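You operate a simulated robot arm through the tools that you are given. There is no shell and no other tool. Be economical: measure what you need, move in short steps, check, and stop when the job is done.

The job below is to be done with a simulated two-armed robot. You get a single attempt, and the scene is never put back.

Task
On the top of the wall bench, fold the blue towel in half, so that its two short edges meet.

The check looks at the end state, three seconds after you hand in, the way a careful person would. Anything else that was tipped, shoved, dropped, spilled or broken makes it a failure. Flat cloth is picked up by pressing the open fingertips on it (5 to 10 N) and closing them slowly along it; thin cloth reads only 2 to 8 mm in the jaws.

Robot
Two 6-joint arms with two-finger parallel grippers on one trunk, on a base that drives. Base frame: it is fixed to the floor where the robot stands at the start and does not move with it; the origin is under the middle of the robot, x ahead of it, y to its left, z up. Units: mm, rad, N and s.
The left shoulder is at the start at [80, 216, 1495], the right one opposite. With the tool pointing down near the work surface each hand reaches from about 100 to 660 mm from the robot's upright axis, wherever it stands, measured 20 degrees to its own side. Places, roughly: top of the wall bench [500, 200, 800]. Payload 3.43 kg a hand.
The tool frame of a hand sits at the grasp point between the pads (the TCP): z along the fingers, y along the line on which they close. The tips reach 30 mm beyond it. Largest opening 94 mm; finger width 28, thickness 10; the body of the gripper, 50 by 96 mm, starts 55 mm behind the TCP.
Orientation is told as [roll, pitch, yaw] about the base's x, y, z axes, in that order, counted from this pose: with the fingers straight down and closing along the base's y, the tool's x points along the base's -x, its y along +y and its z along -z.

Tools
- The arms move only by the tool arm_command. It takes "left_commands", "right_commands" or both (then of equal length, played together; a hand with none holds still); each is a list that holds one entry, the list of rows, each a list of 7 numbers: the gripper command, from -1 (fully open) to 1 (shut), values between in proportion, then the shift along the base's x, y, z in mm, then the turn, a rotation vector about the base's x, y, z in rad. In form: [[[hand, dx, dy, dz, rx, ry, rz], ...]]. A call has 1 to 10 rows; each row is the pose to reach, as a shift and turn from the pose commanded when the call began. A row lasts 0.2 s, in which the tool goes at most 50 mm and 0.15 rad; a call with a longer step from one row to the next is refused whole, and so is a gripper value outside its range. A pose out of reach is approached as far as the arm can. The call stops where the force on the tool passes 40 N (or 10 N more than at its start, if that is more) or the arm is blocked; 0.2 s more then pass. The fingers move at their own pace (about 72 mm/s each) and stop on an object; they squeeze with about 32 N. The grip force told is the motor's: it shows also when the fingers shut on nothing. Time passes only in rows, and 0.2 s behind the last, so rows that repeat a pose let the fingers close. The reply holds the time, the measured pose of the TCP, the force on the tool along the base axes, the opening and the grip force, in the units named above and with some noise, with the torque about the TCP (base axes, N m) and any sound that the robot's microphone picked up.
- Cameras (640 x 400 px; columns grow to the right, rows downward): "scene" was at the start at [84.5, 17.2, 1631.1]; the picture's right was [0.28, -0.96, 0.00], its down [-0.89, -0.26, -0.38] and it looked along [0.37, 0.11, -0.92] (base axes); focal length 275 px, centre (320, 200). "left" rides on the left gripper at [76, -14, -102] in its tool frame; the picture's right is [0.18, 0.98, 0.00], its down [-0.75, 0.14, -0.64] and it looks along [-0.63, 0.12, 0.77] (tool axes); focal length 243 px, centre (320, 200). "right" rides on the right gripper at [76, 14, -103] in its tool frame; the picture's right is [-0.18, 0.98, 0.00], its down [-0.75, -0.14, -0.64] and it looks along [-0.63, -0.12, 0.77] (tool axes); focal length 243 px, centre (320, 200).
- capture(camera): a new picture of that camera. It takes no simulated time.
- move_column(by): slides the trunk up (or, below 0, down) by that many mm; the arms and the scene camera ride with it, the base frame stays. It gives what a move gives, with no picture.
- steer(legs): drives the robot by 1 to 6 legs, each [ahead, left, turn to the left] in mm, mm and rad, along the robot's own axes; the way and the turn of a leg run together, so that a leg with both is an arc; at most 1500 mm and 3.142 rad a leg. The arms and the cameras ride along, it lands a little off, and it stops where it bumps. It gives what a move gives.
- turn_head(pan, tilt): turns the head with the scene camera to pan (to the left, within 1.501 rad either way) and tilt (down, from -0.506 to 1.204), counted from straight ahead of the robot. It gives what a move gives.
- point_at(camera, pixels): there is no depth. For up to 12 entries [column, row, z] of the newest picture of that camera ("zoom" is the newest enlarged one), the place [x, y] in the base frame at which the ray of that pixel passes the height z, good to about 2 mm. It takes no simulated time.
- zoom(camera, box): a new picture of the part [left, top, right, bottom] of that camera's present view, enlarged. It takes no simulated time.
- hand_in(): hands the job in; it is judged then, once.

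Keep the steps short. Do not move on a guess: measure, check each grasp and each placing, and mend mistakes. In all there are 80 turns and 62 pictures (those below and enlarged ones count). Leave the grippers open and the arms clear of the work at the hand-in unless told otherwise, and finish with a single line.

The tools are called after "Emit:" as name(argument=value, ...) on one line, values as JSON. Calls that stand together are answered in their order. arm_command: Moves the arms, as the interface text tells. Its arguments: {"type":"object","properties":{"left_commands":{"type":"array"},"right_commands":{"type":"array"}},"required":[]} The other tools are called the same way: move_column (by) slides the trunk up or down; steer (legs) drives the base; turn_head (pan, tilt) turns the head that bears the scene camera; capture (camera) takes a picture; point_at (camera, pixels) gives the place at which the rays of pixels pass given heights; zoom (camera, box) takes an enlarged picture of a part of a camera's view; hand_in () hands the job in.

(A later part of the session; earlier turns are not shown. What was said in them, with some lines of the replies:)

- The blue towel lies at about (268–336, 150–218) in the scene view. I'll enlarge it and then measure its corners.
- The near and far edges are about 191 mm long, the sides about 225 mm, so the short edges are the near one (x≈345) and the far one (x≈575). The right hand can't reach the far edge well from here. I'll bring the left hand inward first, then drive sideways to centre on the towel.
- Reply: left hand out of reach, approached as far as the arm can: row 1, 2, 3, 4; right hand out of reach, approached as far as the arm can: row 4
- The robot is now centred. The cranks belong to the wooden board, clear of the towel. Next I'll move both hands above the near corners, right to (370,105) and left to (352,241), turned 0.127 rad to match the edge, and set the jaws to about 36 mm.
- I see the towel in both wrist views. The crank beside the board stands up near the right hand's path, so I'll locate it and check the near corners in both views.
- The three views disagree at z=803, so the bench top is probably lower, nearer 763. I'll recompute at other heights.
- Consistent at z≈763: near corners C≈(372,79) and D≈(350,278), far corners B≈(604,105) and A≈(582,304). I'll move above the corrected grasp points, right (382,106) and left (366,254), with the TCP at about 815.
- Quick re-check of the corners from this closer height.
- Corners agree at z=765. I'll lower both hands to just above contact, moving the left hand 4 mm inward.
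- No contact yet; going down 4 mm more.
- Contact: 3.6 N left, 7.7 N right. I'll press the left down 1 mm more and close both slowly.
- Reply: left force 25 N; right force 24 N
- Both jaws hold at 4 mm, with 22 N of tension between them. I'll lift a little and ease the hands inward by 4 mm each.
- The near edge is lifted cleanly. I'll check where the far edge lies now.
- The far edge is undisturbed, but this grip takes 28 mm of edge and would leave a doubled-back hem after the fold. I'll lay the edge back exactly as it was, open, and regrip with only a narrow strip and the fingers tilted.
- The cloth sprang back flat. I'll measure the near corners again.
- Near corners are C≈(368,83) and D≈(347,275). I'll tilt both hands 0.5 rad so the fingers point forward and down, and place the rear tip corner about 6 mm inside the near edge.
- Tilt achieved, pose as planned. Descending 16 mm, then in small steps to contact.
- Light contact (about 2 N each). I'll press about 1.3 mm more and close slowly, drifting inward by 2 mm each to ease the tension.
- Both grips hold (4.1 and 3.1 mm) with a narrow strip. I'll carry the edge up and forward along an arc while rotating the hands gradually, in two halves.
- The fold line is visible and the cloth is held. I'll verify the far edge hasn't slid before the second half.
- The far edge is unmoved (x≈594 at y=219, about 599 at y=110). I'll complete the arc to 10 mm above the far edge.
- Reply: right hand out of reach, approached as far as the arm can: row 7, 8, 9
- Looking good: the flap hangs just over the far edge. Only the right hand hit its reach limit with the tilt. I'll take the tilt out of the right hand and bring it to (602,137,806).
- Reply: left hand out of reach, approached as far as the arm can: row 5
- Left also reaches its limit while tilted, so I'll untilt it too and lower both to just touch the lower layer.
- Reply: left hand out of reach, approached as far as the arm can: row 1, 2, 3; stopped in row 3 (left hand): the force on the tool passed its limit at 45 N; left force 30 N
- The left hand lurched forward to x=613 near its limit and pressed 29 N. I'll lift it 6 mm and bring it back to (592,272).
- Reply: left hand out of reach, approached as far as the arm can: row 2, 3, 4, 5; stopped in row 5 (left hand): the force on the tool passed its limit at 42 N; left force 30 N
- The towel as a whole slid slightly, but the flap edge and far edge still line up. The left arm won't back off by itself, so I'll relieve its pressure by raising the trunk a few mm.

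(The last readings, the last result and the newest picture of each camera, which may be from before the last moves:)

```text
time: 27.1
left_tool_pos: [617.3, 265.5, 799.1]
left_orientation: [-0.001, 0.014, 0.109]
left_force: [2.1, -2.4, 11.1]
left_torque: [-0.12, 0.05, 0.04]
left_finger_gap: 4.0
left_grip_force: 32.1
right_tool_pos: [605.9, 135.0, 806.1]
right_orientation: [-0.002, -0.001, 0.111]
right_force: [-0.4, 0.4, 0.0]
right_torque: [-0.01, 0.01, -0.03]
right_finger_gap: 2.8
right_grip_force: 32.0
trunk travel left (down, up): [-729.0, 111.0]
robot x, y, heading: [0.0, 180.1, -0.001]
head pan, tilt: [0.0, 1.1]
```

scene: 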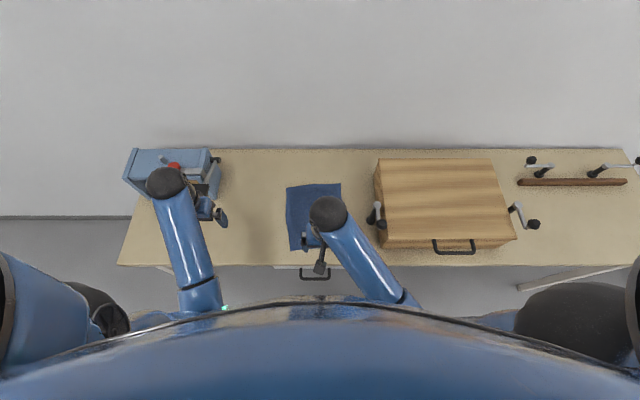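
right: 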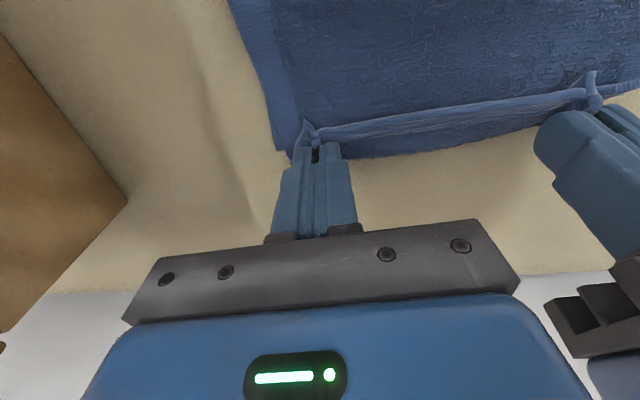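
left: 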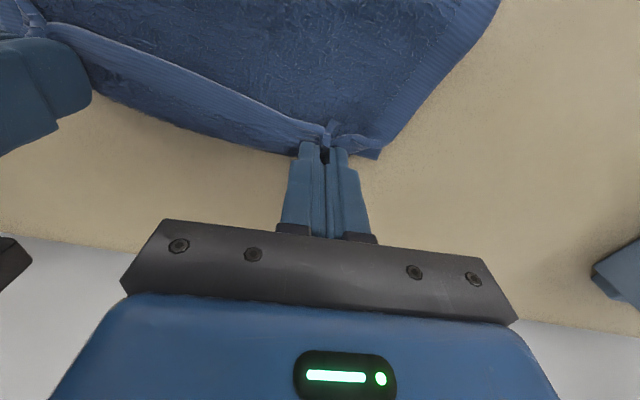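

Left force is down to 11 N. I'll check the alignment in the scene view before releasing.

Emit:
zoom(camera="scene", box=[280, 160, 360, 220])

Emit:
point_at(camera="zoom", pixels=[[98, 148, 766], [452, 168, 766], [110, 158, 770], [435, 170, 775], [68, 290, 770], [443, 315, 770], [280, 127, 766]])

Emit:
capture(camera="right")

```text
6.67 times, centred on (320, 190) of scene
```

zoom: 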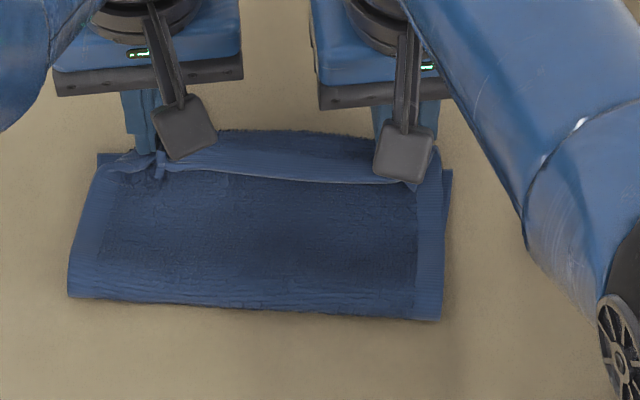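

```text
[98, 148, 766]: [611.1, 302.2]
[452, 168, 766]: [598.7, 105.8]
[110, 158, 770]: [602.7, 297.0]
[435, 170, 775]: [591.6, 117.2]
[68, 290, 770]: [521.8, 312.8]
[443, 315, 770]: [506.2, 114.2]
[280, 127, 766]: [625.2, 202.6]
```

```text
29 pictures are left
```

right: 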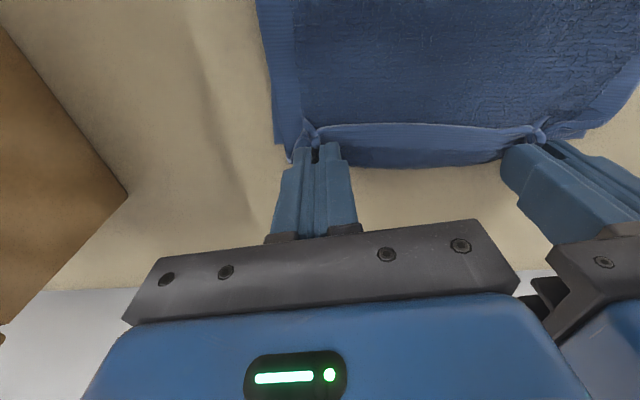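

The flap corners sit on the far corners within about 10 mm. Releasing both hands gradually.

Emit:
arm_command(left_commands=[[[0.8, 0, 0, 0, 0, 0, 0], [0.6, 0, 0, 0, 0, 0, 0], [0.4, 0, 0, 0, 0, 0, 0], [0.2, 0, 0, 0, 0, 0, 0], [0.15, 0, 0, 0, 0, 0, 0]]], right_commands=[[[0.8, 0, 0, 0, 0, 0, 0], [0.6, 0, 0, 0, 0, 0, 0], [0.4, 0, 0, 0, 0, 0, 0], [0.2, 0, 0, 0, 0, 0, 0], [0.15, 0, 0, 0, 0, 0, 0]]])

Emit:
move_column(by=40)

Emit:
zoom(camera="scene", box=[280, 160, 360, 220])

Emit:
capture(camera="right")

Emit:
capture(camera="left")

```text
time: 28.3
left_tool_pos: [617.4, 267.9, 798.2]
left_orientation: [0.0, 0.016, 0.109]
left_force: [-0.7, 2.3, 9.4]
left_torque: [0.01, 0.07, -0.05]
left_finger_gap: 35.9
left_grip_force: 0.1
right_tool_pos: [604.9, 134.6, 806.4]
right_orientation: [0.0, 0.001, 0.109]
right_force: [-0.3, -0.5, -0.5]
right_torque: [0.02, 0.03, 0.0]
right_finger_gap: 40.1
right_grip_force: 0.0
trunk travel left (down, up): [-729.0, 111.0]
robot x, y, heading: [-1.8, 181.1, -0.003]
head pan, tilt: [0.0, 1.1]
```

```text
time: 29.1
left_tool_pos: [616.8, 267.5, 837.5]
left_orientation: [0.0, 0.016, 0.11]
left_force: [0.6, -0.1, 0.2]
left_torque: [0.0, -0.01, -0.02]
left_finger_gap: 40.1
left_grip_force: 0.0
right_tool_pos: [605.5, 134.4, 846.2]
right_orientation: [0.002, 0.001, 0.111]
right_force: [-0.1, 0.4, -0.3]
right_torque: [0.01, -0.01, 0.03]
right_finger_gap: 40.0
right_grip_force: 0.1
trunk travel left (down, up): [-769.0, 71.0]
robot x, y, heading: [-2.4, 181.6, -0.004]
head pan, tilt: [0.0, 1.1]
```

```text
6.67 times, centred on (320, 190) of scene
```

zoom: 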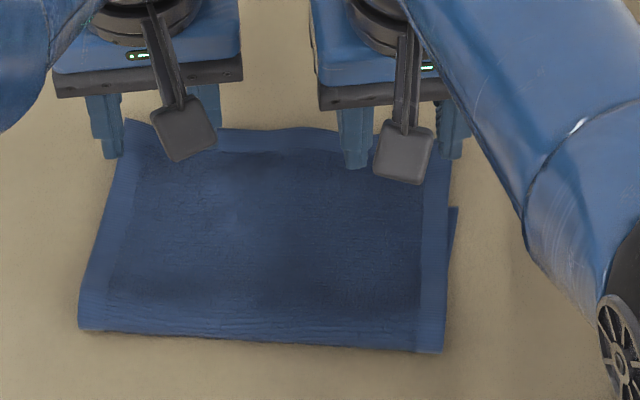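

```text
27 pictures are left
```

right: 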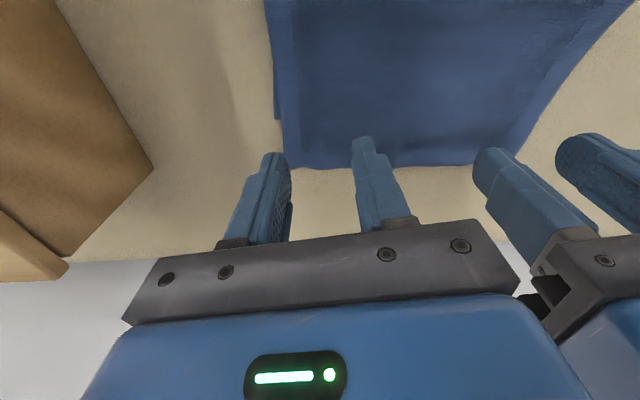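

```text
26 pictures are left
```

left: 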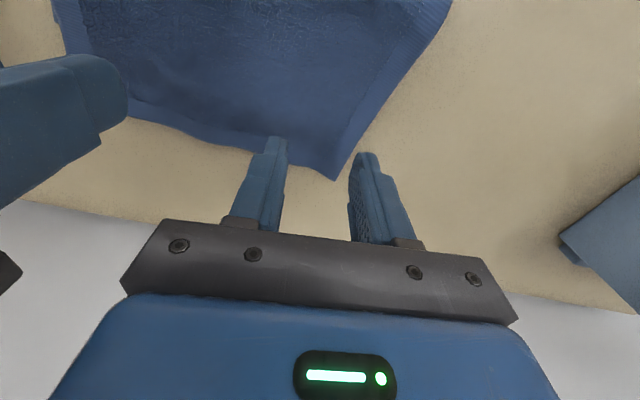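

The flap sprang flat on release and may extend past the lower edge. I'll withdraw both hands back and outward to see it.

Emit:
arm_command(left_commands=[[[0.15, -10, 5, 5, 0, 0, 0], [0.15, -35, 15, 10, 0, 0, 0], [0.15, -65, 30, 10, 0, 0, 0], [0.15, -95, 50, 10, 0, 0, 0], [0.15, -125, 70, 10, 0, 0, 0], [0.15, -155, 90, 10, 0, 0, 0], [0.15, -185, 110, 10, 0, 0, 0], [0.15, -215, 130, 10, 0, 0, 0], [0.15, -240, 150, 10, 0, 0, 0], [0.15, -260, 160, 10, 0, 0, 0]]], right_commands=[[[0.15, -10, 0, 5, 0, 0, 0], [0.15, -35, 0, 10, 0, 0, 0], [0.15, -65, -5, 10, 0, 0, 0], [0.15, -95, -10, 10, 0, 0, 0], [0.15, -125, -15, 10, 0, 0, 0], [0.15, -155, -20, 10, 0, 0, 0], [0.15, -185, -30, 10, 0, 0, 0], [0.15, -215, -40, 10, 0, 0, 0], [0.15, -240, -50, 10, 0, 0, 0], [0.15, -260, -60, 10, 0, 0, 0]]])

Emit:
zoom(camera="scene", box=[260, 140, 380, 230])

```text
time: 30.2
left_tool_pos: [590.7, 305.7, 794.8]
left_orientation: [-0.007, -0.004, 0.11]
left_force: [-2.6, -1.0, 13.1]
left_torque: [-0.37, 0.0, -0.08]
left_finger_gap: 40.6
left_grip_force: 0.3
left hand out of reach, approached as far as the arm can: row 1, 2, 3, 4, 5
right_tool_pos: [493.4, 120.3, 858.0]
right_orientation: [0.001, -0.002, 0.107]
right_force: [0.5, -0.3, -0.7]
right_torque: [0.02, -0.02, 0.02]
right_finger_gap: 39.7
right_grip_force: 0.1
trunk travel left (down, up): [-769.0, 71.0]
robot x, y, heading: [1.6, 180.9, -0.009]
head pan, tilt: [0.0, 1.1]
stopped in row 5 (left hand): the force on the tool passed its limit at 48 N (the readings are from after the stop); the commanded pose is now the measured one
```

```text
4.44 times, centred on (320, 185) of scene
```

zoom: 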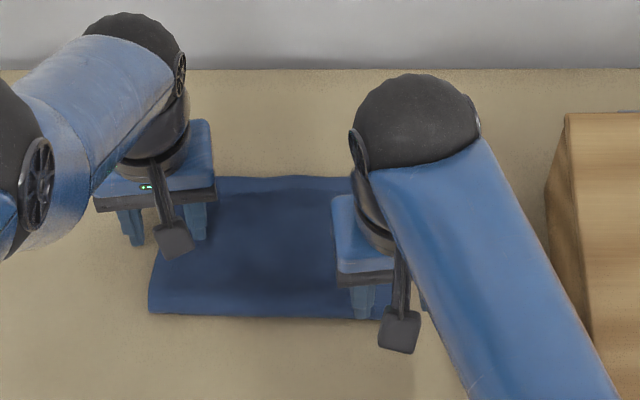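

The left arm dives when told to retreat; it seems pinned at a joint limit. I'll lift it off with the trunk first.

Emit:
move_column(by=65)

Emit:
arm_command(left_commands=[[[0.15, 0, 0, 0, 0.01, -0.1, 0], [0.15, 0, 0, 0, 0.02, -0.2, 0], [0.15, 0, 0, 0, 0.02, -0.2, 0]]])

Emit:
capture(camera="scene")

```text
time: 31.3
left_tool_pos: [594.6, 309.6, 857.0]
left_orientation: [-0.007, 0.005, 0.108]
left_force: [-0.1, -0.1, -0.2]
left_torque: [0.03, -0.03, -0.03]
left_finger_gap: 39.8
left_grip_force: 0.1
right_tool_pos: [497.5, 122.9, 920.7]
right_orientation: [-0.001, 0.002, 0.108]
right_force: [0.8, 0.3, 0.2]
right_torque: [-0.01, 0.04, 0.0]
right_finger_gap: 40.0
right_grip_force: 0.1
trunk travel left (down, up): [-834.0, 6.0]
robot x, y, heading: [-3.7, 178.8, -0.005]
head pan, tilt: [0.0, 1.1]
```

```text
time: 32.1
left_tool_pos: [613.2, 305.7, 837.8]
left_orientation: [-0.006, -0.199, 0.108]
left_force: [-1.3, 0.0, -0.1]
left_torque: [0.05, 0.01, 0.0]
left_finger_gap: 40.0
left_grip_force: 0.1
left hand out of reach, approached as far as the arm can: row 1, 2, 3
right_tool_pos: [496.9, 122.3, 920.9]
right_orientation: [0.0, 0.001, 0.108]
right_force: [-0.9, -0.7, -0.4]
right_torque: [0.02, 0.0, 0.01]
right_finger_gap: 39.7
right_grip_force: 0.1
trunk travel left (down, up): [-834.0, 6.0]
robot x, y, heading: [-0.6, 181.7, -0.001]
head pan, tilt: [0.0, 1.1]
```

```text
24 pictures are left
```

scene: 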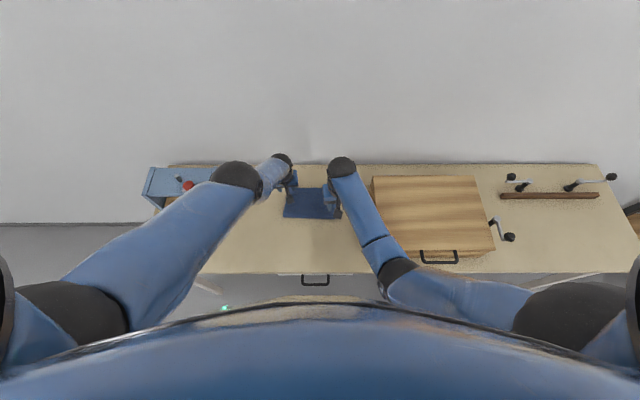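

The left arm is almost straight and appears locked slightly past straight, so it can only move on a sphere about its shoulder. I'll swing it left, clear of the towel, where I can work it loose.

Emit:
arm_command(left_commands=[[[0.15, 0, 10, 0, 0, 0, 0], [0.15, 0, 22, 0, 0, 0, 0], [0.15, 0, 34, 0, 0, 0, 0], [0.15, 0, 46, 0, 0, 0, 0], [0.15, 0, 58, 0, 0, 0, 0], [0.15, 0, 70, 0, 0, 0, 0], [0.15, 0, 80, 0, 0, 0, 0]]], right_commands=[[[0.15, -15, 0, 0, 0, 0, 0], [0.15, -35, 0, 0, 0, 0, 0], [0.15, -55, -5, 0, 0, 0, 0], [0.15, -80, -10, 0, 0, 0, 0], [0.15, -105, -15, 0, 0, 0, 0], [0.15, -130, -25, 0, 0, 0, 0], [0.15, -150, -35, 0, 0, 0, 0]]])

Emit:
capture(camera="scene")

```text
time: 33.7
left_tool_pos: [617.3, 384.6, 836.1]
left_orientation: [-0.007, -0.198, 0.107]
left_force: [0.3, -0.1, 1.2]
left_torque: [-0.02, -0.02, 0.04]
left_finger_gap: 39.9
left_grip_force: 0.0
left hand out of reach, approached as far as the arm can: row 3, 4, 5, 6, 7
right_tool_pos: [345.4, 86.3, 922.1]
right_orientation: [-0.001, -0.001, 0.108]
right_force: [-1.1, -0.2, -0.6]
right_torque: [-0.02, -0.02, -0.04]
right_finger_gap: 40.0
right_grip_force: 0.1
trunk travel left (down, up): [-834.0, 6.0]
robot x, y, heading: [-1.4, 181.5, -0.002]
head pan, tilt: [0.0, 1.1]
```

```text
23 pictures are left
```

scene: 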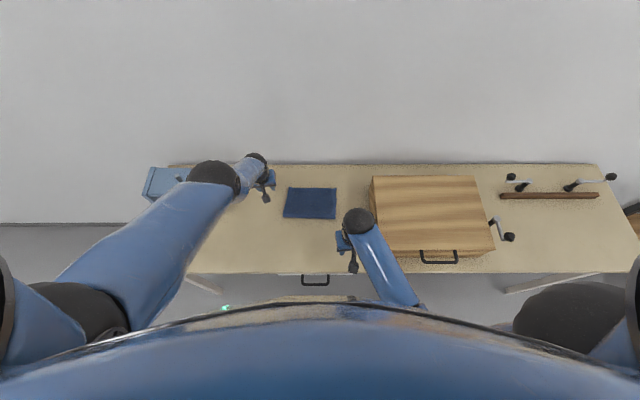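

The left hand is clear and the towel visible. Let me look at the towel closely.

Emit:
zoom(camera="scene", box=[270, 174, 350, 234])

```text
6.67 times, centred on (310, 204) of scene
```

zoom: 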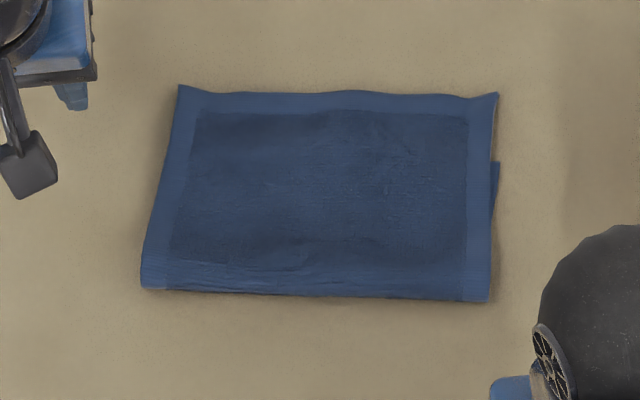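

Emit:
point_at(camera="zoom", pixels=[[178, 85, 767], [497, 94, 767], [498, 162, 765], [489, 301, 767], [141, 287, 767], [493, 240, 765]])

```text
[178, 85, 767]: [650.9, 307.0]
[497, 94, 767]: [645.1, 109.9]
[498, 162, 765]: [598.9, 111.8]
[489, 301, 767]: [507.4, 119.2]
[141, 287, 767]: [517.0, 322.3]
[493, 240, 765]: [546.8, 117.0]
```

The flap overshoots the lower edge: flap edge at x≈648, lower right corner at x≈599. It needs pulling back about 46 mm. First I'll free the left arm by stretching it outward a little and then pulling up and back.

Emit:
arm_command(left_commands=[[[0.15, 20, 0, -5, 0, 0, 0], [0.15, 35, 0, -10, 0, 0, 0], [0.15, 20, 0, 10, 0, 0, 0], [0.15, 0, 0, 25, 0, 0, 0], [0.15, -20, 0, 45, 0, 0, 0], [0.15, -40, 0, 60, 0, 0, 0]]])

```text
time: 35.1
left_tool_pos: [629.3, 382.8, 847.8]
left_orientation: [-0.008, -0.198, 0.109]
left_force: [0.6, 0.7, 0.5]
left_torque: [0.01, 0.01, 0.01]
left_finger_gap: 39.8
left_grip_force: 0.0
left hand out of reach, approached as far as the arm can: row 1, 2, 3, 4, 5, 6
right_tool_pos: [346.2, 86.7, 922.1]
right_orientation: [0.0, -0.001, 0.109]
right_force: [1.3, 0.0, 0.1]
right_torque: [-0.02, -0.02, 0.01]
right_finger_gap: 39.8
right_grip_force: 0.1
trunk travel left (down, up): [-834.0, 6.0]
robot x, y, heading: [1.0, 183.3, -0.003]
head pan, tilt: [0.0, 1.1]
```

Still sliding on the sphere. I'll swing it upward and forward along the sphere (the direction that should flex the elbow), then pull back.

Emit:
arm_command(left_commands=[[[0.15, 10, 0, 20, 0, 0, 0], [0.15, 18, 0, 45, 0, 0, 0], [0.15, 24, 0, 70, 0, 0, 0], [0.15, 24, 0, 95, 0, 0, 0], [0.15, 15, 0, 120, 0, 0, 0], [0.15, 0, 0, 140, 0, 0, 0], [0.15, -25, 0, 140, 0, 0, 0], [0.15, -50, 0, 140, 0, 0, 0], [0.15, -75, 0, 140, 0, 0, 0], [0.15, -100, 0, 130, 0, 0, 0]]])

Emit:
capture(camera="scene")

```text
time: 37.3
left_tool_pos: [669.7, 379.6, 896.7]
left_orientation: [-0.008, -0.196, 0.109]
left_force: [-0.7, -0.2, -0.4]
left_torque: [0.02, 0.02, -0.02]
left_finger_gap: 40.0
left_grip_force: 0.1
left hand out of reach, approached as far as the arm can: row 1, 2, 3, 4, 5, 6, 7, 8, 9, 10
right_tool_pos: [345.8, 87.5, 922.2]
right_orientation: [0.0, 0.0, 0.11]
right_force: [-0.1, 0.2, -0.3]
right_torque: [-0.04, -0.02, -0.02]
right_finger_gap: 39.9
right_grip_force: 0.1
trunk travel left (down, up): [-834.0, 6.0]
robot x, y, heading: [-4.2, 181.4, -0.001]
head pan, tilt: [0.0, 1.1]
```

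```text
21 pictures are left
```

scene: 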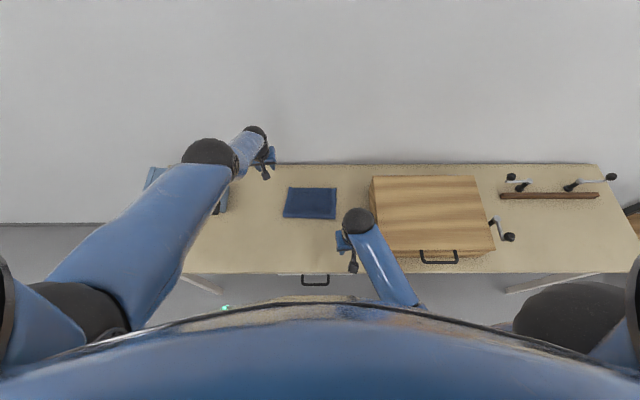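

The left arm is straight and slightly over-extended. I'll measure the back wall distance so I can stretch and flick it safely.

Emit:
point_at(camera="scene", pixels=[[300, 163, 765], [215, 205, 800], [225, 165, 765]])

Emit:
arm_command(left_commands=[[[0.15, -14, 0, -12, 0, 0, 0], [0.15, -28, 0, -24, 0, 0, 0], [0.15, -42, 0, -36, 0, 0, 0], [0.15, -50, 0, -45, 0, 0, 0], [0.15, -20, 0, -70, 0, 0, 0], [0.15, 0, 0, -80, 0, 0, 0], [0.15, 10, 0, -60, 0, 0, 0]]])

```text
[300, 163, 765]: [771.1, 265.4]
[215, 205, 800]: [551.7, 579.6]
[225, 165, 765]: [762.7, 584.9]
```

```text
time: 38.9
left_tool_pos: [644.9, 379.1, 862.2]
left_orientation: [-0.007, -0.197, 0.108]
left_force: [-0.2, 0.1, -0.4]
left_torque: [-0.02, 0.04, 0.02]
left_finger_gap: 39.9
left_grip_force: 0.0
left hand out of reach, approached as far as the arm can: row 1, 2, 3, 4, 5, 6, 7
right_tool_pos: [346.3, 86.8, 922.2]
right_orientation: [-0.001, 0.002, 0.11]
right_force: [-0.2, 0.4, 0.4]
right_torque: [-0.05, -0.02, -0.03]
right_finger_gap: 39.9
right_grip_force: 0.0
trunk travel left (down, up): [-834.0, 6.0]
robot x, y, heading: [0.4, 179.1, -0.003]
head pan, tilt: [0.0, 1.1]
```

Wall is at x≈770, so there is room. Stretch outward, flick up along the sphere, then pull in.

Emit:
arm_command(left_commands=[[[0.15, 20, 0, -20, 0, 0, 0], [0.15, 34, 0, -38, 0, 0, 0], [0.15, 40, 0, -34, 0, 0, 0], [0.15, 46, 0, -14, 0, 0, 0], [0.15, 52, 0, 8, 0, 0, 0], [0.15, 50, 0, 25, 0, 0, 0], [0.15, 44, 0, 42, 0, 0, 0], [0.15, 34, 0, 60, 0, 0, 0], [0.15, 22, 0, 75, 0, 0, 0], [0.15, 10, 0, 85, 0, 0, 0]]])

```text
time: 41.1
left_tool_pos: [652.4, 380.1, 945.9]
left_orientation: [-0.009, -0.198, 0.109]
left_force: [0.1, -0.3, -0.1]
left_torque: [0.0, -0.01, 0.03]
left_finger_gap: 40.2
left_grip_force: 0.1
left hand out of reach, approached as far as the arm can: row 1, 2, 3, 4, 5, 6, 7
right_tool_pos: [345.8, 85.9, 921.8]
right_orientation: [-0.001, 0.001, 0.107]
right_force: [-1.0, -1.3, -0.7]
right_torque: [-0.01, 0.04, 0.01]
right_finger_gap: 39.9
right_grip_force: 0.0
trunk travel left (down, up): [-834.0, 6.0]
robot x, y, heading: [-0.4, 181.9, -0.002]
head pan, tilt: [0.0, 1.1]
```

Freed: the left hand now reaches its commanded pose. To stay well away from the reach limit, I'll raise both hands, then lower the trunk, which gives more horizontal reach.

Emit:
arm_command(left_commands=[[[0.15, -5, 0, 15, 0, 0.05, 0], [0.15, -15, 0, 30, -0.005, 0.1, 0], [0.15, -30, 0, 45, -0.01, 0.15, 0], [0.15, -45, 0, 55, -0.02, 0.197, 0], [0.15, -60, -5, 60, -0.02, 0.197, 0], [0.15, -70, -10, 65, -0.02, 0.197, 0]]], right_commands=[[[0.15, 10, 0, 15, 0, 0, 0], [0.15, 25, 0, 30, 0, 0, 0], [0.15, 45, 0, 45, 0, 0, 0], [0.15, 65, 5, 60, 0, 0, 0], [0.15, 85, 10, 75, 0, 0, 0], [0.15, 100, 15, 90, 0, 0, 0]]])

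Emit:
move_column(by=-130)

```text
time: 42.5
left_tool_pos: [584.4, 371.2, 1011.0]
left_orientation: [-0.008, -0.001, 0.107]
left_force: [0.9, 0.7, -0.6]
left_torque: [-0.01, 0.02, -0.02]
left_finger_gap: 39.9
left_grip_force: 0.1
right_tool_pos: [446.8, 101.9, 1011.8]
right_orientation: [0.001, 0.0, 0.108]
right_force: [-0.1, -0.3, -0.2]
right_torque: [0.02, -0.04, 0.02]
right_finger_gap: 40.1
right_grip_force: 0.1
trunk travel left (down, up): [-834.0, 6.0]
robot x, y, heading: [-2.0, 181.4, -0.001]
head pan, tilt: [0.0, 1.1]
```

```text
time: 44.1
left_tool_pos: [584.5, 369.5, 880.0]
left_orientation: [-0.009, -0.001, 0.108]
left_force: [0.1, 0.4, 0.2]
left_torque: [0.03, 0.0, -0.01]
left_finger_gap: 40.0
left_grip_force: 0.1
right_tool_pos: [448.5, 102.5, 881.7]
right_orientation: [0.001, 0.0, 0.109]
right_force: [0.0, -0.9, -0.7]
right_torque: [0.01, -0.05, -0.02]
right_finger_gap: 39.8
right_grip_force: 0.0
trunk travel left (down, up): [-704.0, 136.0]
robot x, y, heading: [-1.0, 179.2, -0.008]
head pan, tilt: [0.0, 1.1]
```

Both fine at z≈880. I'll raise the hands again, bring the right hand forward and lower the trunk 90 mm more.

Emit:
arm_command(left_commands=[[[0.15, 0, -10, 15, 0, 0, 0], [0.15, 0, -20, 30, 0, 0, 0], [0.15, 0, -30, 45, 0, 0, 0], [0.15, 0, -40, 60, 0, 0, 0], [0.15, 0, -50, 70, 0, 0, 0]]], right_commands=[[[0.15, 25, 0, 15, 0, 0, 0], [0.15, 50, 5, 30, 0, 0, 0], [0.15, 75, 10, 45, 0, 0, 0], [0.15, 95, 10, 60, 0, 0, 0], [0.15, 110, 10, 70, 0, 0, 0]]])

Emit:
move_column(by=-90)

Emit:
capture(camera="left")

Emit:
capture(camera="right")

```text
time: 45.3
left_tool_pos: [584.5, 319.8, 951.1]
left_orientation: [-0.008, 0.001, 0.111]
left_force: [-0.9, 0.0, 0.3]
left_torque: [-0.01, 0.01, 0.02]
left_finger_gap: 39.9
left_grip_force: 0.2
right_tool_pos: [556.9, 112.3, 952.1]
right_orientation: [0.0, 0.002, 0.109]
right_force: [0.1, -0.4, -1.5]
right_torque: [-0.01, 0.03, 0.0]
right_finger_gap: 39.9
right_grip_force: 0.1
trunk travel left (down, up): [-704.0, 136.0]
robot x, y, heading: [2.9, 179.4, -0.002]
head pan, tilt: [0.0, 1.1]
```

```text
time: 46.5
left_tool_pos: [583.2, 319.5, 861.5]
left_orientation: [-0.008, -0.001, 0.108]
left_force: [0.7, 0.0, -0.6]
left_torque: [0.0, 0.02, 0.02]
left_finger_gap: 39.9
left_grip_force: 0.1
right_tool_pos: [556.8, 111.9, 863.5]
right_orientation: [0.0, -0.001, 0.108]
right_force: [0.2, 0.1, -0.4]
right_torque: [0.03, 0.04, 0.03]
right_finger_gap: 40.2
right_grip_force: 0.1
trunk travel left (down, up): [-614.0, 226.0]
robot x, y, heading: [-2.3, 181.9, -0.004]
head pan, tilt: [0.0, 1.1]
```

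```text
20 pictures are left
```

left: 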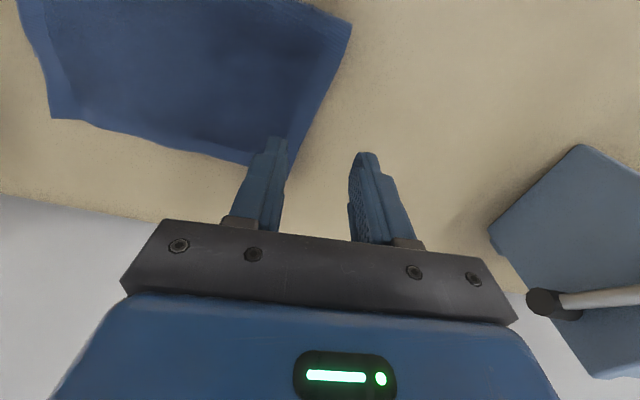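

```text
19 pictures are left
```

right: 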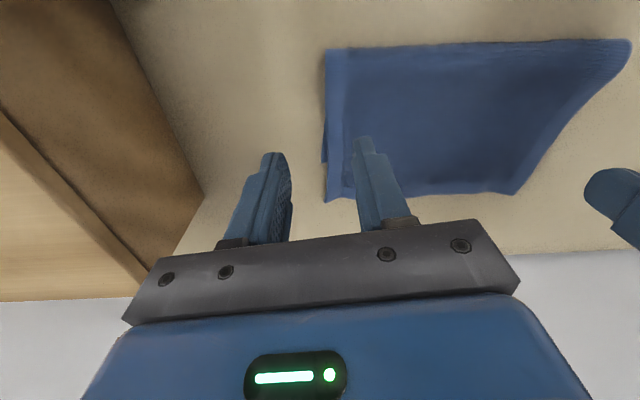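

Measuring the flap corners from these views.

Emit:
point_at(camera="right", pixels=[[326, 201, 766], [515, 194, 766], [322, 161, 765], [325, 50, 767], [630, 40, 767]])

Emit:
point_at(camera="left", pixels=[[52, 118, 766], [160, 138, 766], [250, 165, 766], [350, 25, 767]])

```text
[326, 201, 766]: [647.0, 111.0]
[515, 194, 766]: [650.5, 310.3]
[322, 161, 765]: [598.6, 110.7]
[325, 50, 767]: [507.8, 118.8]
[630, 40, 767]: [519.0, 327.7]
```

```text
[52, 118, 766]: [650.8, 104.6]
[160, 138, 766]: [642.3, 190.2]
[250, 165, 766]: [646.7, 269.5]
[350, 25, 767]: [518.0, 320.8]
```

The flap edge is nearly straight along y: (648,110) to (650,309). I'll move above its corners with yaw back to 0, right to (652,138) and left to (654,282).

Emit:
arm_command(left_commands=[[[0.15, 12, -6, -4, 0, 0, -0.02], [0.15, 24, -12, -8, 0, 0, -0.04], [0.15, 36, -18, -12, 0, 0, -0.06], [0.15, 48, -26, -18, 0, 0, -0.09], [0.15, 60, -32, -24, 0, 0, -0.11], [0.15, 71, -38, -30, 0, 0, -0.11], [0.15, 71, -38, -40, 0, 0, -0.11]]], right_commands=[[[0.15, 16, 5, -4, 0, 0, -0.02], [0.15, 32, 10, -8, 0, 0, -0.04], [0.15, 48, 15, -12, 0, 0, -0.06], [0.15, 64, 20, -18, 0, 0, -0.09], [0.15, 80, 26, -24, 0, 0, -0.11], [0.15, 95, 26, -32, 0, 0, -0.11], [0.15, 95, 26, -42, 0, 0, -0.11]]])

Emit:
capture(camera="left")

Emit:
capture(camera="right")

```text
time: 48.1
left_tool_pos: [655.4, 281.6, 821.7]
left_orientation: [-0.008, 0.003, -0.003]
left_force: [-0.3, 0.0, -0.7]
left_torque: [0.06, 0.01, 0.03]
left_finger_gap: 40.0
left_grip_force: 0.1
right_tool_pos: [652.4, 138.8, 820.4]
right_orientation: [-0.001, 0.001, -0.001]
right_force: [0.9, -0.5, 0.1]
right_torque: [-0.01, -0.02, 0.03]
right_finger_gap: 40.0
right_grip_force: 0.0
trunk travel left (down, up): [-614.0, 226.0]
robot x, y, heading: [-0.0, 183.0, -0.001]
head pan, tilt: [0.0, 1.1]
```

```text
18 pictures are left
```

left: 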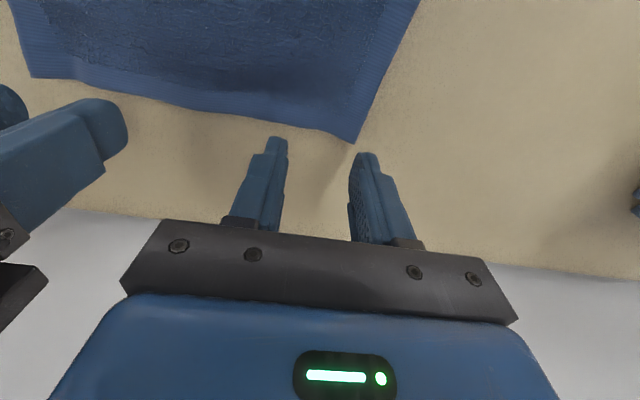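

```text
17 pictures are left
```

right: 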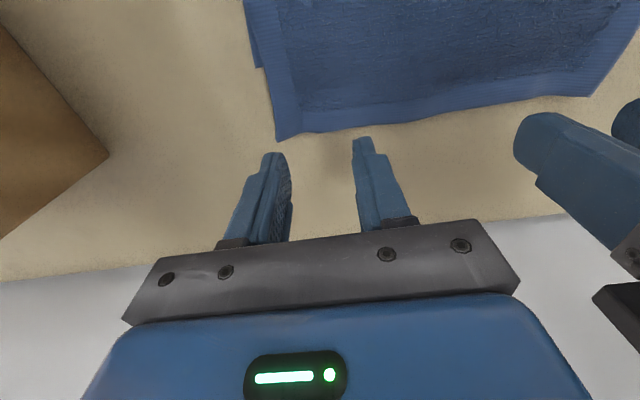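

Emit:
point_at(camera="left", pixels=[[355, 143, 766], [33, 78, 766], [240, 117, 766], [300, 130, 766]])

Emit:
point_at(camera="right", pixels=[[277, 142, 766], [340, 131, 766], [400, 122, 766], [590, 97, 766], [258, 67, 765]])

```text
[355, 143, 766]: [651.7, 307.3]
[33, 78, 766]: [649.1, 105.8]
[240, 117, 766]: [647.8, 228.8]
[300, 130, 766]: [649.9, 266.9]
```

```text
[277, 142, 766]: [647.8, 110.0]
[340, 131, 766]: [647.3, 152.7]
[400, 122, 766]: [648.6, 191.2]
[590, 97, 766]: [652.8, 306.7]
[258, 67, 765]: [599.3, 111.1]
```

Edge positions confirmed; the fingers overlap the edge by about 10 mm. Descending to contact.

Emit:
arm_command(left_commands=[[[0.15, -1, 0, -8, 0, 0, 0], [0.15, -2, 0, -16, 0, 0, 0], [0.15, -2, 0, -23, 0, 0, 0], [0.15, -2, 0, -25, 0, 0, 0], [0.15, -2, 0, -27, 0, 0, 0], [0.15, -2, 0, -28, 0, 0, 0]]], right_commands=[[[0.15, -1, 0, -8, 0, 0, 0], [0.15, -2, 0, -16, 0, 0, 0], [0.15, -2, 0, -22, 0, 0, 0], [0.15, -2, 0, -24, 0, 0, 0], [0.15, -2, 0, -26, 0, 0, 0], [0.15, -2, 0, -27, 0, 0, 0]]])

```text
time: 49.5
left_tool_pos: [650.8, 280.7, 793.9]
left_orientation: [-0.005, 0.001, -0.001]
left_force: [0.5, -0.5, 1.7]
left_torque: [-0.03, 0.04, -0.01]
left_finger_gap: 39.8
left_grip_force: 0.1
right_tool_pos: [649.7, 138.1, 794.4]
right_orientation: [0.0, -0.002, -0.002]
right_force: [-0.7, 0.3, 3.0]
right_torque: [0.07, 0.07, 0.02]
right_finger_gap: 39.8
right_grip_force: 0.1
trunk travel left (down, up): [-614.0, 226.0]
robot x, y, heading: [-2.6, 182.8, -0.006]
head pan, tilt: [0.0, 1.1]
```

Light contact. Pressing 1 mm more and closing slowly.

Emit:
arm_command(left_commands=[[[0.15, 0, 0, -1.3, 0, 0, 0], [0.25, 0, 0, -1.3, 0, 0, 0], [0.35, 0, -0.5, -1.3, 0, 0, 0], [0.45, 0, -1, -1.3, 0, 0, 0], [0.55, 0, -1, -1.3, 0, 0, 0], [0.64, 0, -1.5, -1.3, 0, 0, 0], [0.73, 0, -1.5, -1.3, 0, 0, 0], [0.82, 0, -2, -1.3, 0, 0, 0], [0.91, 0, -2, -1.3, 0, 0, 0], [1, 0, -2, -1.3, 0, 0, 0]]], right_commands=[[[0.15, 0, 0, -1, 0, 0, 0], [0.25, 0, 0, -1, 0, 0, 0], [0.35, 0, 0.5, -1, 0, 0, 0], [0.45, 0, 1, -1, 0, 0, 0], [0.55, 0, 1, -1, 0, 0, 0], [0.64, 0, 1.5, -1, 0, 0, 0], [0.73, 0, 1.5, -1, 0, 0, 0], [0.82, 0, 2, -1, 0, 0, 0], [0.91, 0, 2, -1, 0, 0, 0], [1, 0, 2, -1, 0, 0, 0]]])

Emit:
capture(camera="right")

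```text
time: 51.7
left_tool_pos: [651.6, 279.5, 792.6]
left_orientation: [-0.01, -0.001, -0.002]
left_force: [-0.1, -8.1, 3.9]
left_torque: [-0.21, 0.08, 0.13]
left_finger_gap: 3.5
left_grip_force: 32.3
right_tool_pos: [650.4, 141.6, 792.8]
right_orientation: [0.003, -0.002, 0.0]
right_force: [1.0, 7.1, 10.5]
right_torque: [0.28, 0.12, -0.12]
right_finger_gap: 3.8
right_grip_force: 32.2
trunk travel left (down, up): [-614.0, 226.0]
robot x, y, heading: [-0.4, 178.2, -0.001]
head pan, tilt: [0.0, 1.1]
```

```text
16 pictures are left
```

right: 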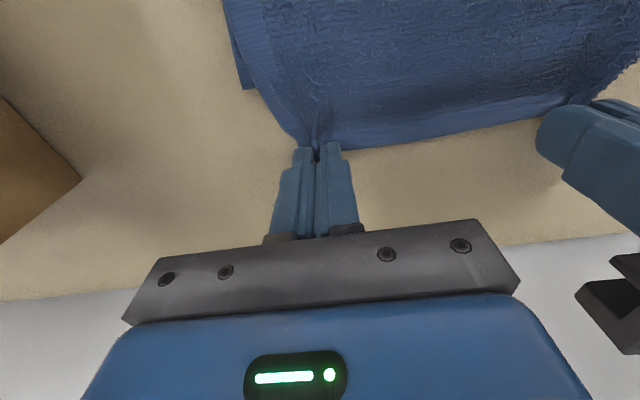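

Both grips hold. I'll lift and draw the flap back along the arc to expose the lower far edge.

Emit:
arm_command(left_commands=[[[1, -3, 0, 15, 0, 0, 0], [1, -8, 0, 30, 0, 0, 0], [1, -18, 0, 45, 0, 0, 0], [1, -30, 0, 58, 0, 0, 0], [1, -45, 0, 68, 0, 0, 0], [1, -60, 0, 76, 0, 0, 0], [1, -75, 0, 82, 0, 0, 0], [1, -90, 0, 85, 0, 0, 0], [1, -100, 0, 85, 0, 0, 0]]], right_commands=[[[1, -3, 0, 15, 0, 0, 0], [1, -8, 0, 30, 0, 0, 0], [1, -18, 0, 45, 0, 0, 0], [1, -30, 0, 58, 0, 0, 0], [1, -45, 0, 68, 0, 0, 0], [1, -60, 0, 76, 0, 0, 0], [1, -75, 0, 82, 0, 0, 0], [1, -90, 0, 85, 0, 0, 0], [1, -100, 0, 85, 0, 0, 0]]])

Emit:
capture(camera="left")

Emit:
capture(camera="right")

```text
time: 53.7
left_tool_pos: [557.8, 278.6, 868.4]
left_orientation: [-0.009, -0.001, -0.002]
left_force: [-0.4, -6.9, 0.2]
left_torque: [-0.19, 0.03, 0.07]
left_finger_gap: 3.5
left_grip_force: 32.4
left hand out of reach, approached as far as the arm can: row 8, 9
right_tool_pos: [551.5, 140.5, 874.1]
right_orientation: [0.0, -0.001, -0.002]
right_force: [0.5, 6.1, 0.1]
right_torque: [0.19, -0.04, -0.09]
right_finger_gap: 3.8
right_grip_force: 32.1
trunk travel left (down, up): [-614.0, 226.0]
robot x, y, heading: [-4.9, 181.4, -0.005]
head pan, tilt: [0.0, 1.1]
```

```text
15 pictures are left
```

left: 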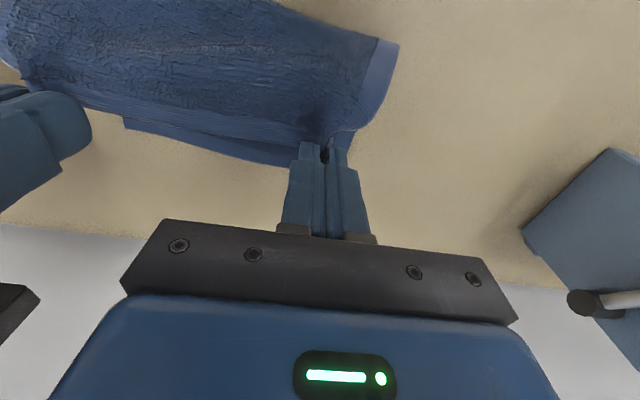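

```text
14 pictures are left
```

right: 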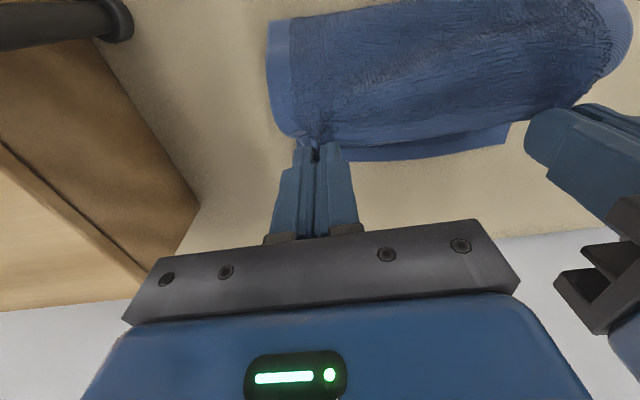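

Now the lower far edge is visible; measuring it.

Emit:
point_at(camera="left", pixels=[[124, 129, 765], [200, 148, 765], [275, 165, 765], [398, 44, 775]])

Emit:
point_at(camera="right", pixels=[[506, 145, 765], [510, 125, 765], [440, 155, 765], [370, 161, 765], [268, 25, 775]])

```text
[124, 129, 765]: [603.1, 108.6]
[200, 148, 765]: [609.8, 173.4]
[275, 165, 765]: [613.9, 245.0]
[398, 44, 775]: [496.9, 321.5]
```

```text
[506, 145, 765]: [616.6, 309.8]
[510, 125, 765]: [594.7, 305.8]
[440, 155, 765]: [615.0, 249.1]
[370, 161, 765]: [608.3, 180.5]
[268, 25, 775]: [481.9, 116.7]
```

Lower edge: B≈(602,109), A≈(617,310). I'll lay the flap down along an arc so its edge lands there (right TCP → (604,139), left → (615,279)), yawed −0.07.

Emit:
arm_command(left_commands=[[[1, 11, 0, -3, 0, 0, -0.01], [1, 22, 0, -8, 0, 0, -0.02], [1, 33, 0, -15, 0, 0, -0.03], [1, 42, 0, -24, 0, 0, -0.04], [1, 49, 0, -35, 0, 0, -0.05], [1, 54, 0, -46, 0, 0, -0.06], [1, 57, 0, -57, 0, 0, -0.07], [1, 57, 0, -66, 0, 0, -0.07], [1, 57, 0, -69, 0, 0, -0.07], [1, 57, 0, -70, 0, 0, -0.07]]], right_commands=[[[1, 10, 0, -4, 0, 0, -0.01], [1, 20, 0, -9, 0, 0, -0.02], [1, 30, 0, -17, 0, 0, -0.03], [1, 39, -1, -27, 0, 0, -0.04], [1, 46, -1, -38, 0, 0, -0.05], [1, 50, -1, -50, 0, 0, -0.06], [1, 52, -1, -62, 0, 0, -0.07], [1, 52, -1, -71, 0, 0, -0.07], [1, 52, -1, -74, 0, 0, -0.07], [1, 52, -1, -76, 0, 0, -0.07]]])

Emit:
capture(camera="right")

Emit:
capture(camera="left")

```text
time: 55.9
left_tool_pos: [615.1, 277.7, 798.4]
left_orientation: [-0.007, -0.001, -0.072]
left_force: [-0.6, -9.7, 1.4]
left_torque: [-0.29, 0.02, 0.17]
left_finger_gap: 3.6
left_grip_force: 31.8
right_tool_pos: [601.5, 139.1, 800.5]
right_orientation: [0.0, 0.001, -0.071]
right_force: [1.9, 8.8, 0.1]
right_torque: [0.25, -0.01, -0.08]
right_finger_gap: 3.6
right_grip_force: 31.7
trunk travel left (down, up): [-614.0, 226.0]
robot x, y, heading: [-5.4, 178.8, -0.003]
head pan, tilt: [0.0, 1.1]
```

```text
13 pictures are left
```

right: 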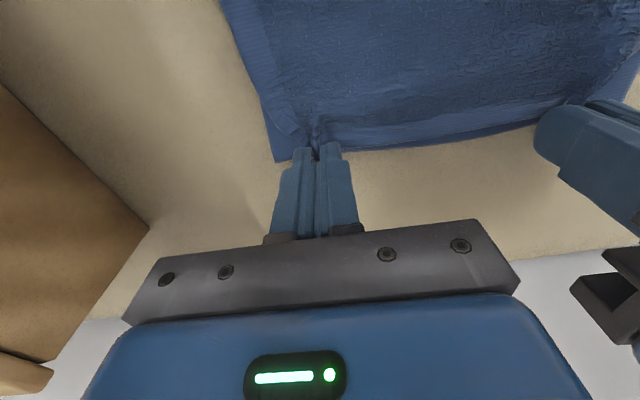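

```text
12 pictures are left
```

left: 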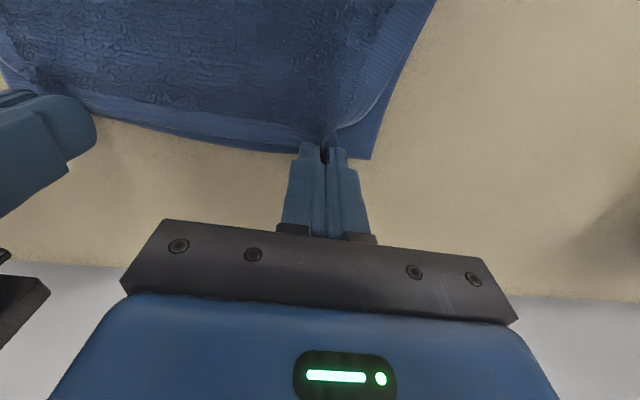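

Edges coincide in both views. Lower the last 2 mm, open gradually, then lift straight up.

Emit:
arm_command(left_commands=[[[1, 0, 0, -1, 0, 0, 0], [0.85, 0, 0, -1, 0, 0, 0], [0.65, 0, 0, -1, 0, 0, 0], [0.45, 0, 0, -1, 0, 0, 0], [0.25, 0, 0, -1, 0, 0, 0], [0.1, 0, 0, 0, 0, 0, 0], [0.1, 0, 0, 8, 0, 0, 0], [0.1, 0, 0, 20, 0, 0, 0], [0.1, 0, 0, 35, 0, 0, 0], [0.1, 0, 0, 50, 0, 0, 0]]], right_commands=[[[1, 0, 0, -3, 0, 0, 0], [0.85, 0, 0, -3, 0, 0, 0], [0.65, 0, 0, -3, 0, 0, 0], [0.45, 0, 0, -3, 0, 0, 0], [0.25, 0, 0, -3, 0, 0, 0], [0.1, 0, 0, -2, 0, 0, 0], [0.1, 0, 0, 6, 0, 0, 0], [0.1, 0, 0, 18, 0, 0, 0], [0.1, 0, 0, 33, 0, 0, 0], [0.1, 0, 0, 48, 0, 0, 0]]])

Emit:
capture(camera="right")

Emit:
capture(camera="left")

```text
time: 58.1
left_tool_pos: [614.8, 279.4, 848.9]
left_orientation: [-0.009, 0.001, -0.071]
left_force: [0.5, -0.4, -0.8]
left_torque: [-0.01, 0.0, 0.02]
left_finger_gap: 42.5
left_grip_force: 0.0
right_tool_pos: [601.3, 139.4, 849.7]
right_orientation: [-0.001, -0.001, -0.071]
right_force: [0.5, 0.3, 0.9]
right_torque: [0.01, 0.0, 0.0]
right_finger_gap: 42.2
right_grip_force: 0.1
trunk travel left (down, up): [-614.0, 226.0]
robot x, y, heading: [-0.5, 179.2, -0.004]
head pan, tilt: [0.0, 1.1]
```

```text
11 pictures are left
```

right: 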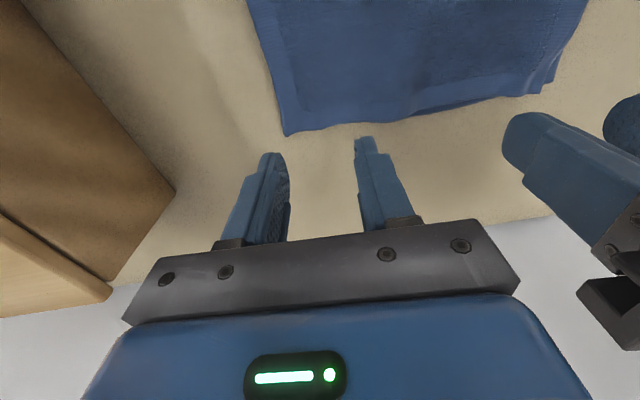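

```text
10 pictures are left
```

left: 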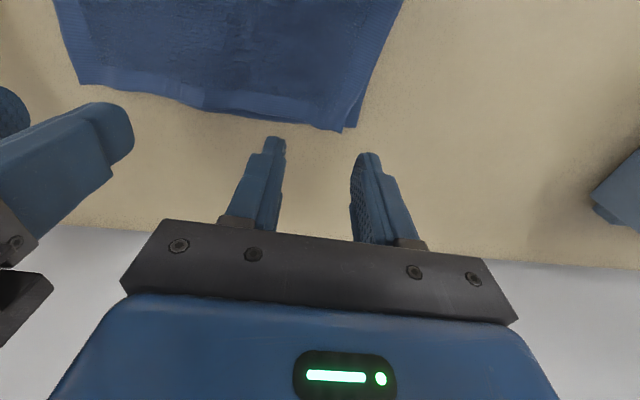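

The edges now meet closely. I'll raise the trunk and pull the hands back and outward, clear of the work.

Emit:
move_column(by=110)

Emit:
arm_command(left_commands=[[[0.1, -25, 10, 0, 0, 0, 0.01], [-0.2, -50, 20, 0, 0, 0, 0.02], [-0.5, -75, 30, 0, 0, 0, 0.03], [-1, -105, 45, 0, 0, 0, 0.05], [-1, -135, 60, 0, 0, 0, 0.07], [-1, -165, 75, -5, 0, 0, 0.07], [-1, -190, 90, -10, 0, 0, 0.07], [-1, -210, 110, -15, 0, 0, 0.07]]], right_commands=[[[0.1, -25, 0, 0, 0, 0, 0.01], [-0.2, -50, 0, 0, 0, 0, 0.02], [-0.5, -75, -5, 0, 0, 0, 0.03], [-1, -105, -10, 0, 0, 0, 0.05], [-1, -135, -15, 0, 0, 0, 0.07], [-1, -165, -25, -5, 0, 0, 0.07], [-1, -195, -35, -10, 0, 0, 0.07], [-1, -220, -50, -15, 0, 0, 0.07]]])

Emit:
capture(camera="scene")

```text
time: 59.5
left_tool_pos: [615.6, 278.6, 957.9]
left_orientation: [-0.005, 0.002, -0.071]
left_force: [0.5, -1.0, 0.1]
left_torque: [-0.01, 0.0, -0.01]
left_finger_gap: 42.3
left_grip_force: 0.1
right_tool_pos: [602.0, 139.0, 959.2]
right_orientation: [0.0, 0.003, -0.072]
right_force: [-0.7, -0.2, -0.6]
right_torque: [-0.03, 0.0, 0.01]
right_finger_gap: 42.7
right_grip_force: 0.1
trunk travel left (down, up): [-724.0, 116.0]
robot x, y, heading: [3.4, 181.2, -0.009]
head pan, tilt: [0.0, 1.1]
```

```text
time: 61.3
left_tool_pos: [403.4, 387.9, 926.7]
left_orientation: [-0.006, -0.007, -0.002]
left_force: [-0.5, -0.5, 0.3]
left_torque: [0.0, -0.03, -0.02]
left_finger_gap: 93.8
left_grip_force: 0.0
left hand out of reach, approached as far as the arm can: row 4, 5, 6, 7, 8
right_tool_pos: [380.5, 88.6, 926.7]
right_orientation: [0.001, -0.006, -0.001]
right_force: [-0.3, 0.1, -0.4]
right_torque: [0.0, -0.02, 0.02]
right_finger_gap: 94.2
right_grip_force: 0.1
right hand out of reach, approached as far as the arm can: row 5, 6, 7, 8
trunk travel left (down, up): [-724.0, 116.0]
robot x, y, heading: [0.3, 180.9, -0.004]
head pan, tilt: [0.0, 1.1]
```

```text
9 pictures are left
```

scene: 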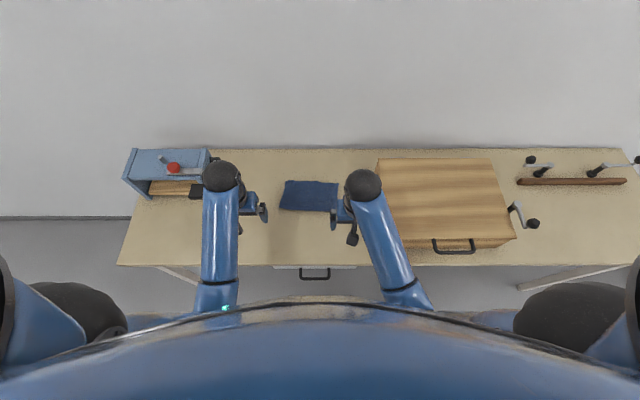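

Emit:
zoom(camera="scene", box=[268, 165, 348, 225])

```text
6.67 times, centred on (308, 195) of scene
```

zoom: 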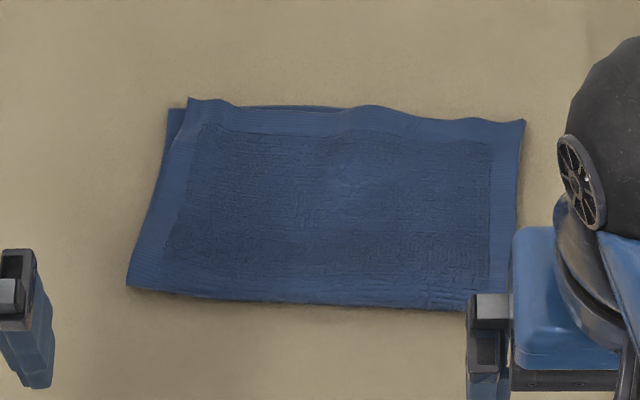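

Emit:
point_at(camera="zoom", pixels=[[188, 98, 767], [525, 121, 767], [167, 110, 765], [282, 106, 765], [127, 287, 767], [465, 310, 767]])

Emit:
capture(camera="right")

```text
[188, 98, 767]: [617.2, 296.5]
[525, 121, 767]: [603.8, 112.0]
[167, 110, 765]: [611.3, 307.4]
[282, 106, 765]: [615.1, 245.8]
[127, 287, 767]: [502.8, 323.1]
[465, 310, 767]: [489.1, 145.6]
```

```text
7 pictures are left
```

right: 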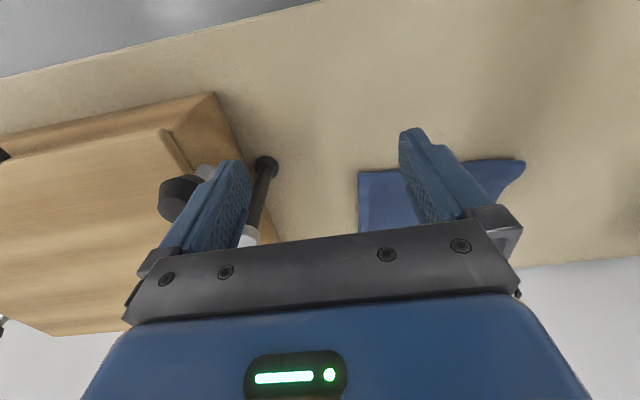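

The towel is folded: the flap corners at (617,297) and (604,112) sit on the lower corners at (611,307) and (602,109), so the short edges meet within about 12 mm on the left and 4 mm on the right. The fold line is straight at x≈490–503, nothing else was disturbed, the grippers are open and the arms are clear. Handing in.

Emit:
hand_in()

```text
The job is handed in.
```

The blue towel is folded in half on the wall bench; its short edges meet within about 12 mm at the left corner and 4 mm at the right, and the flap edge is slightly wavy.
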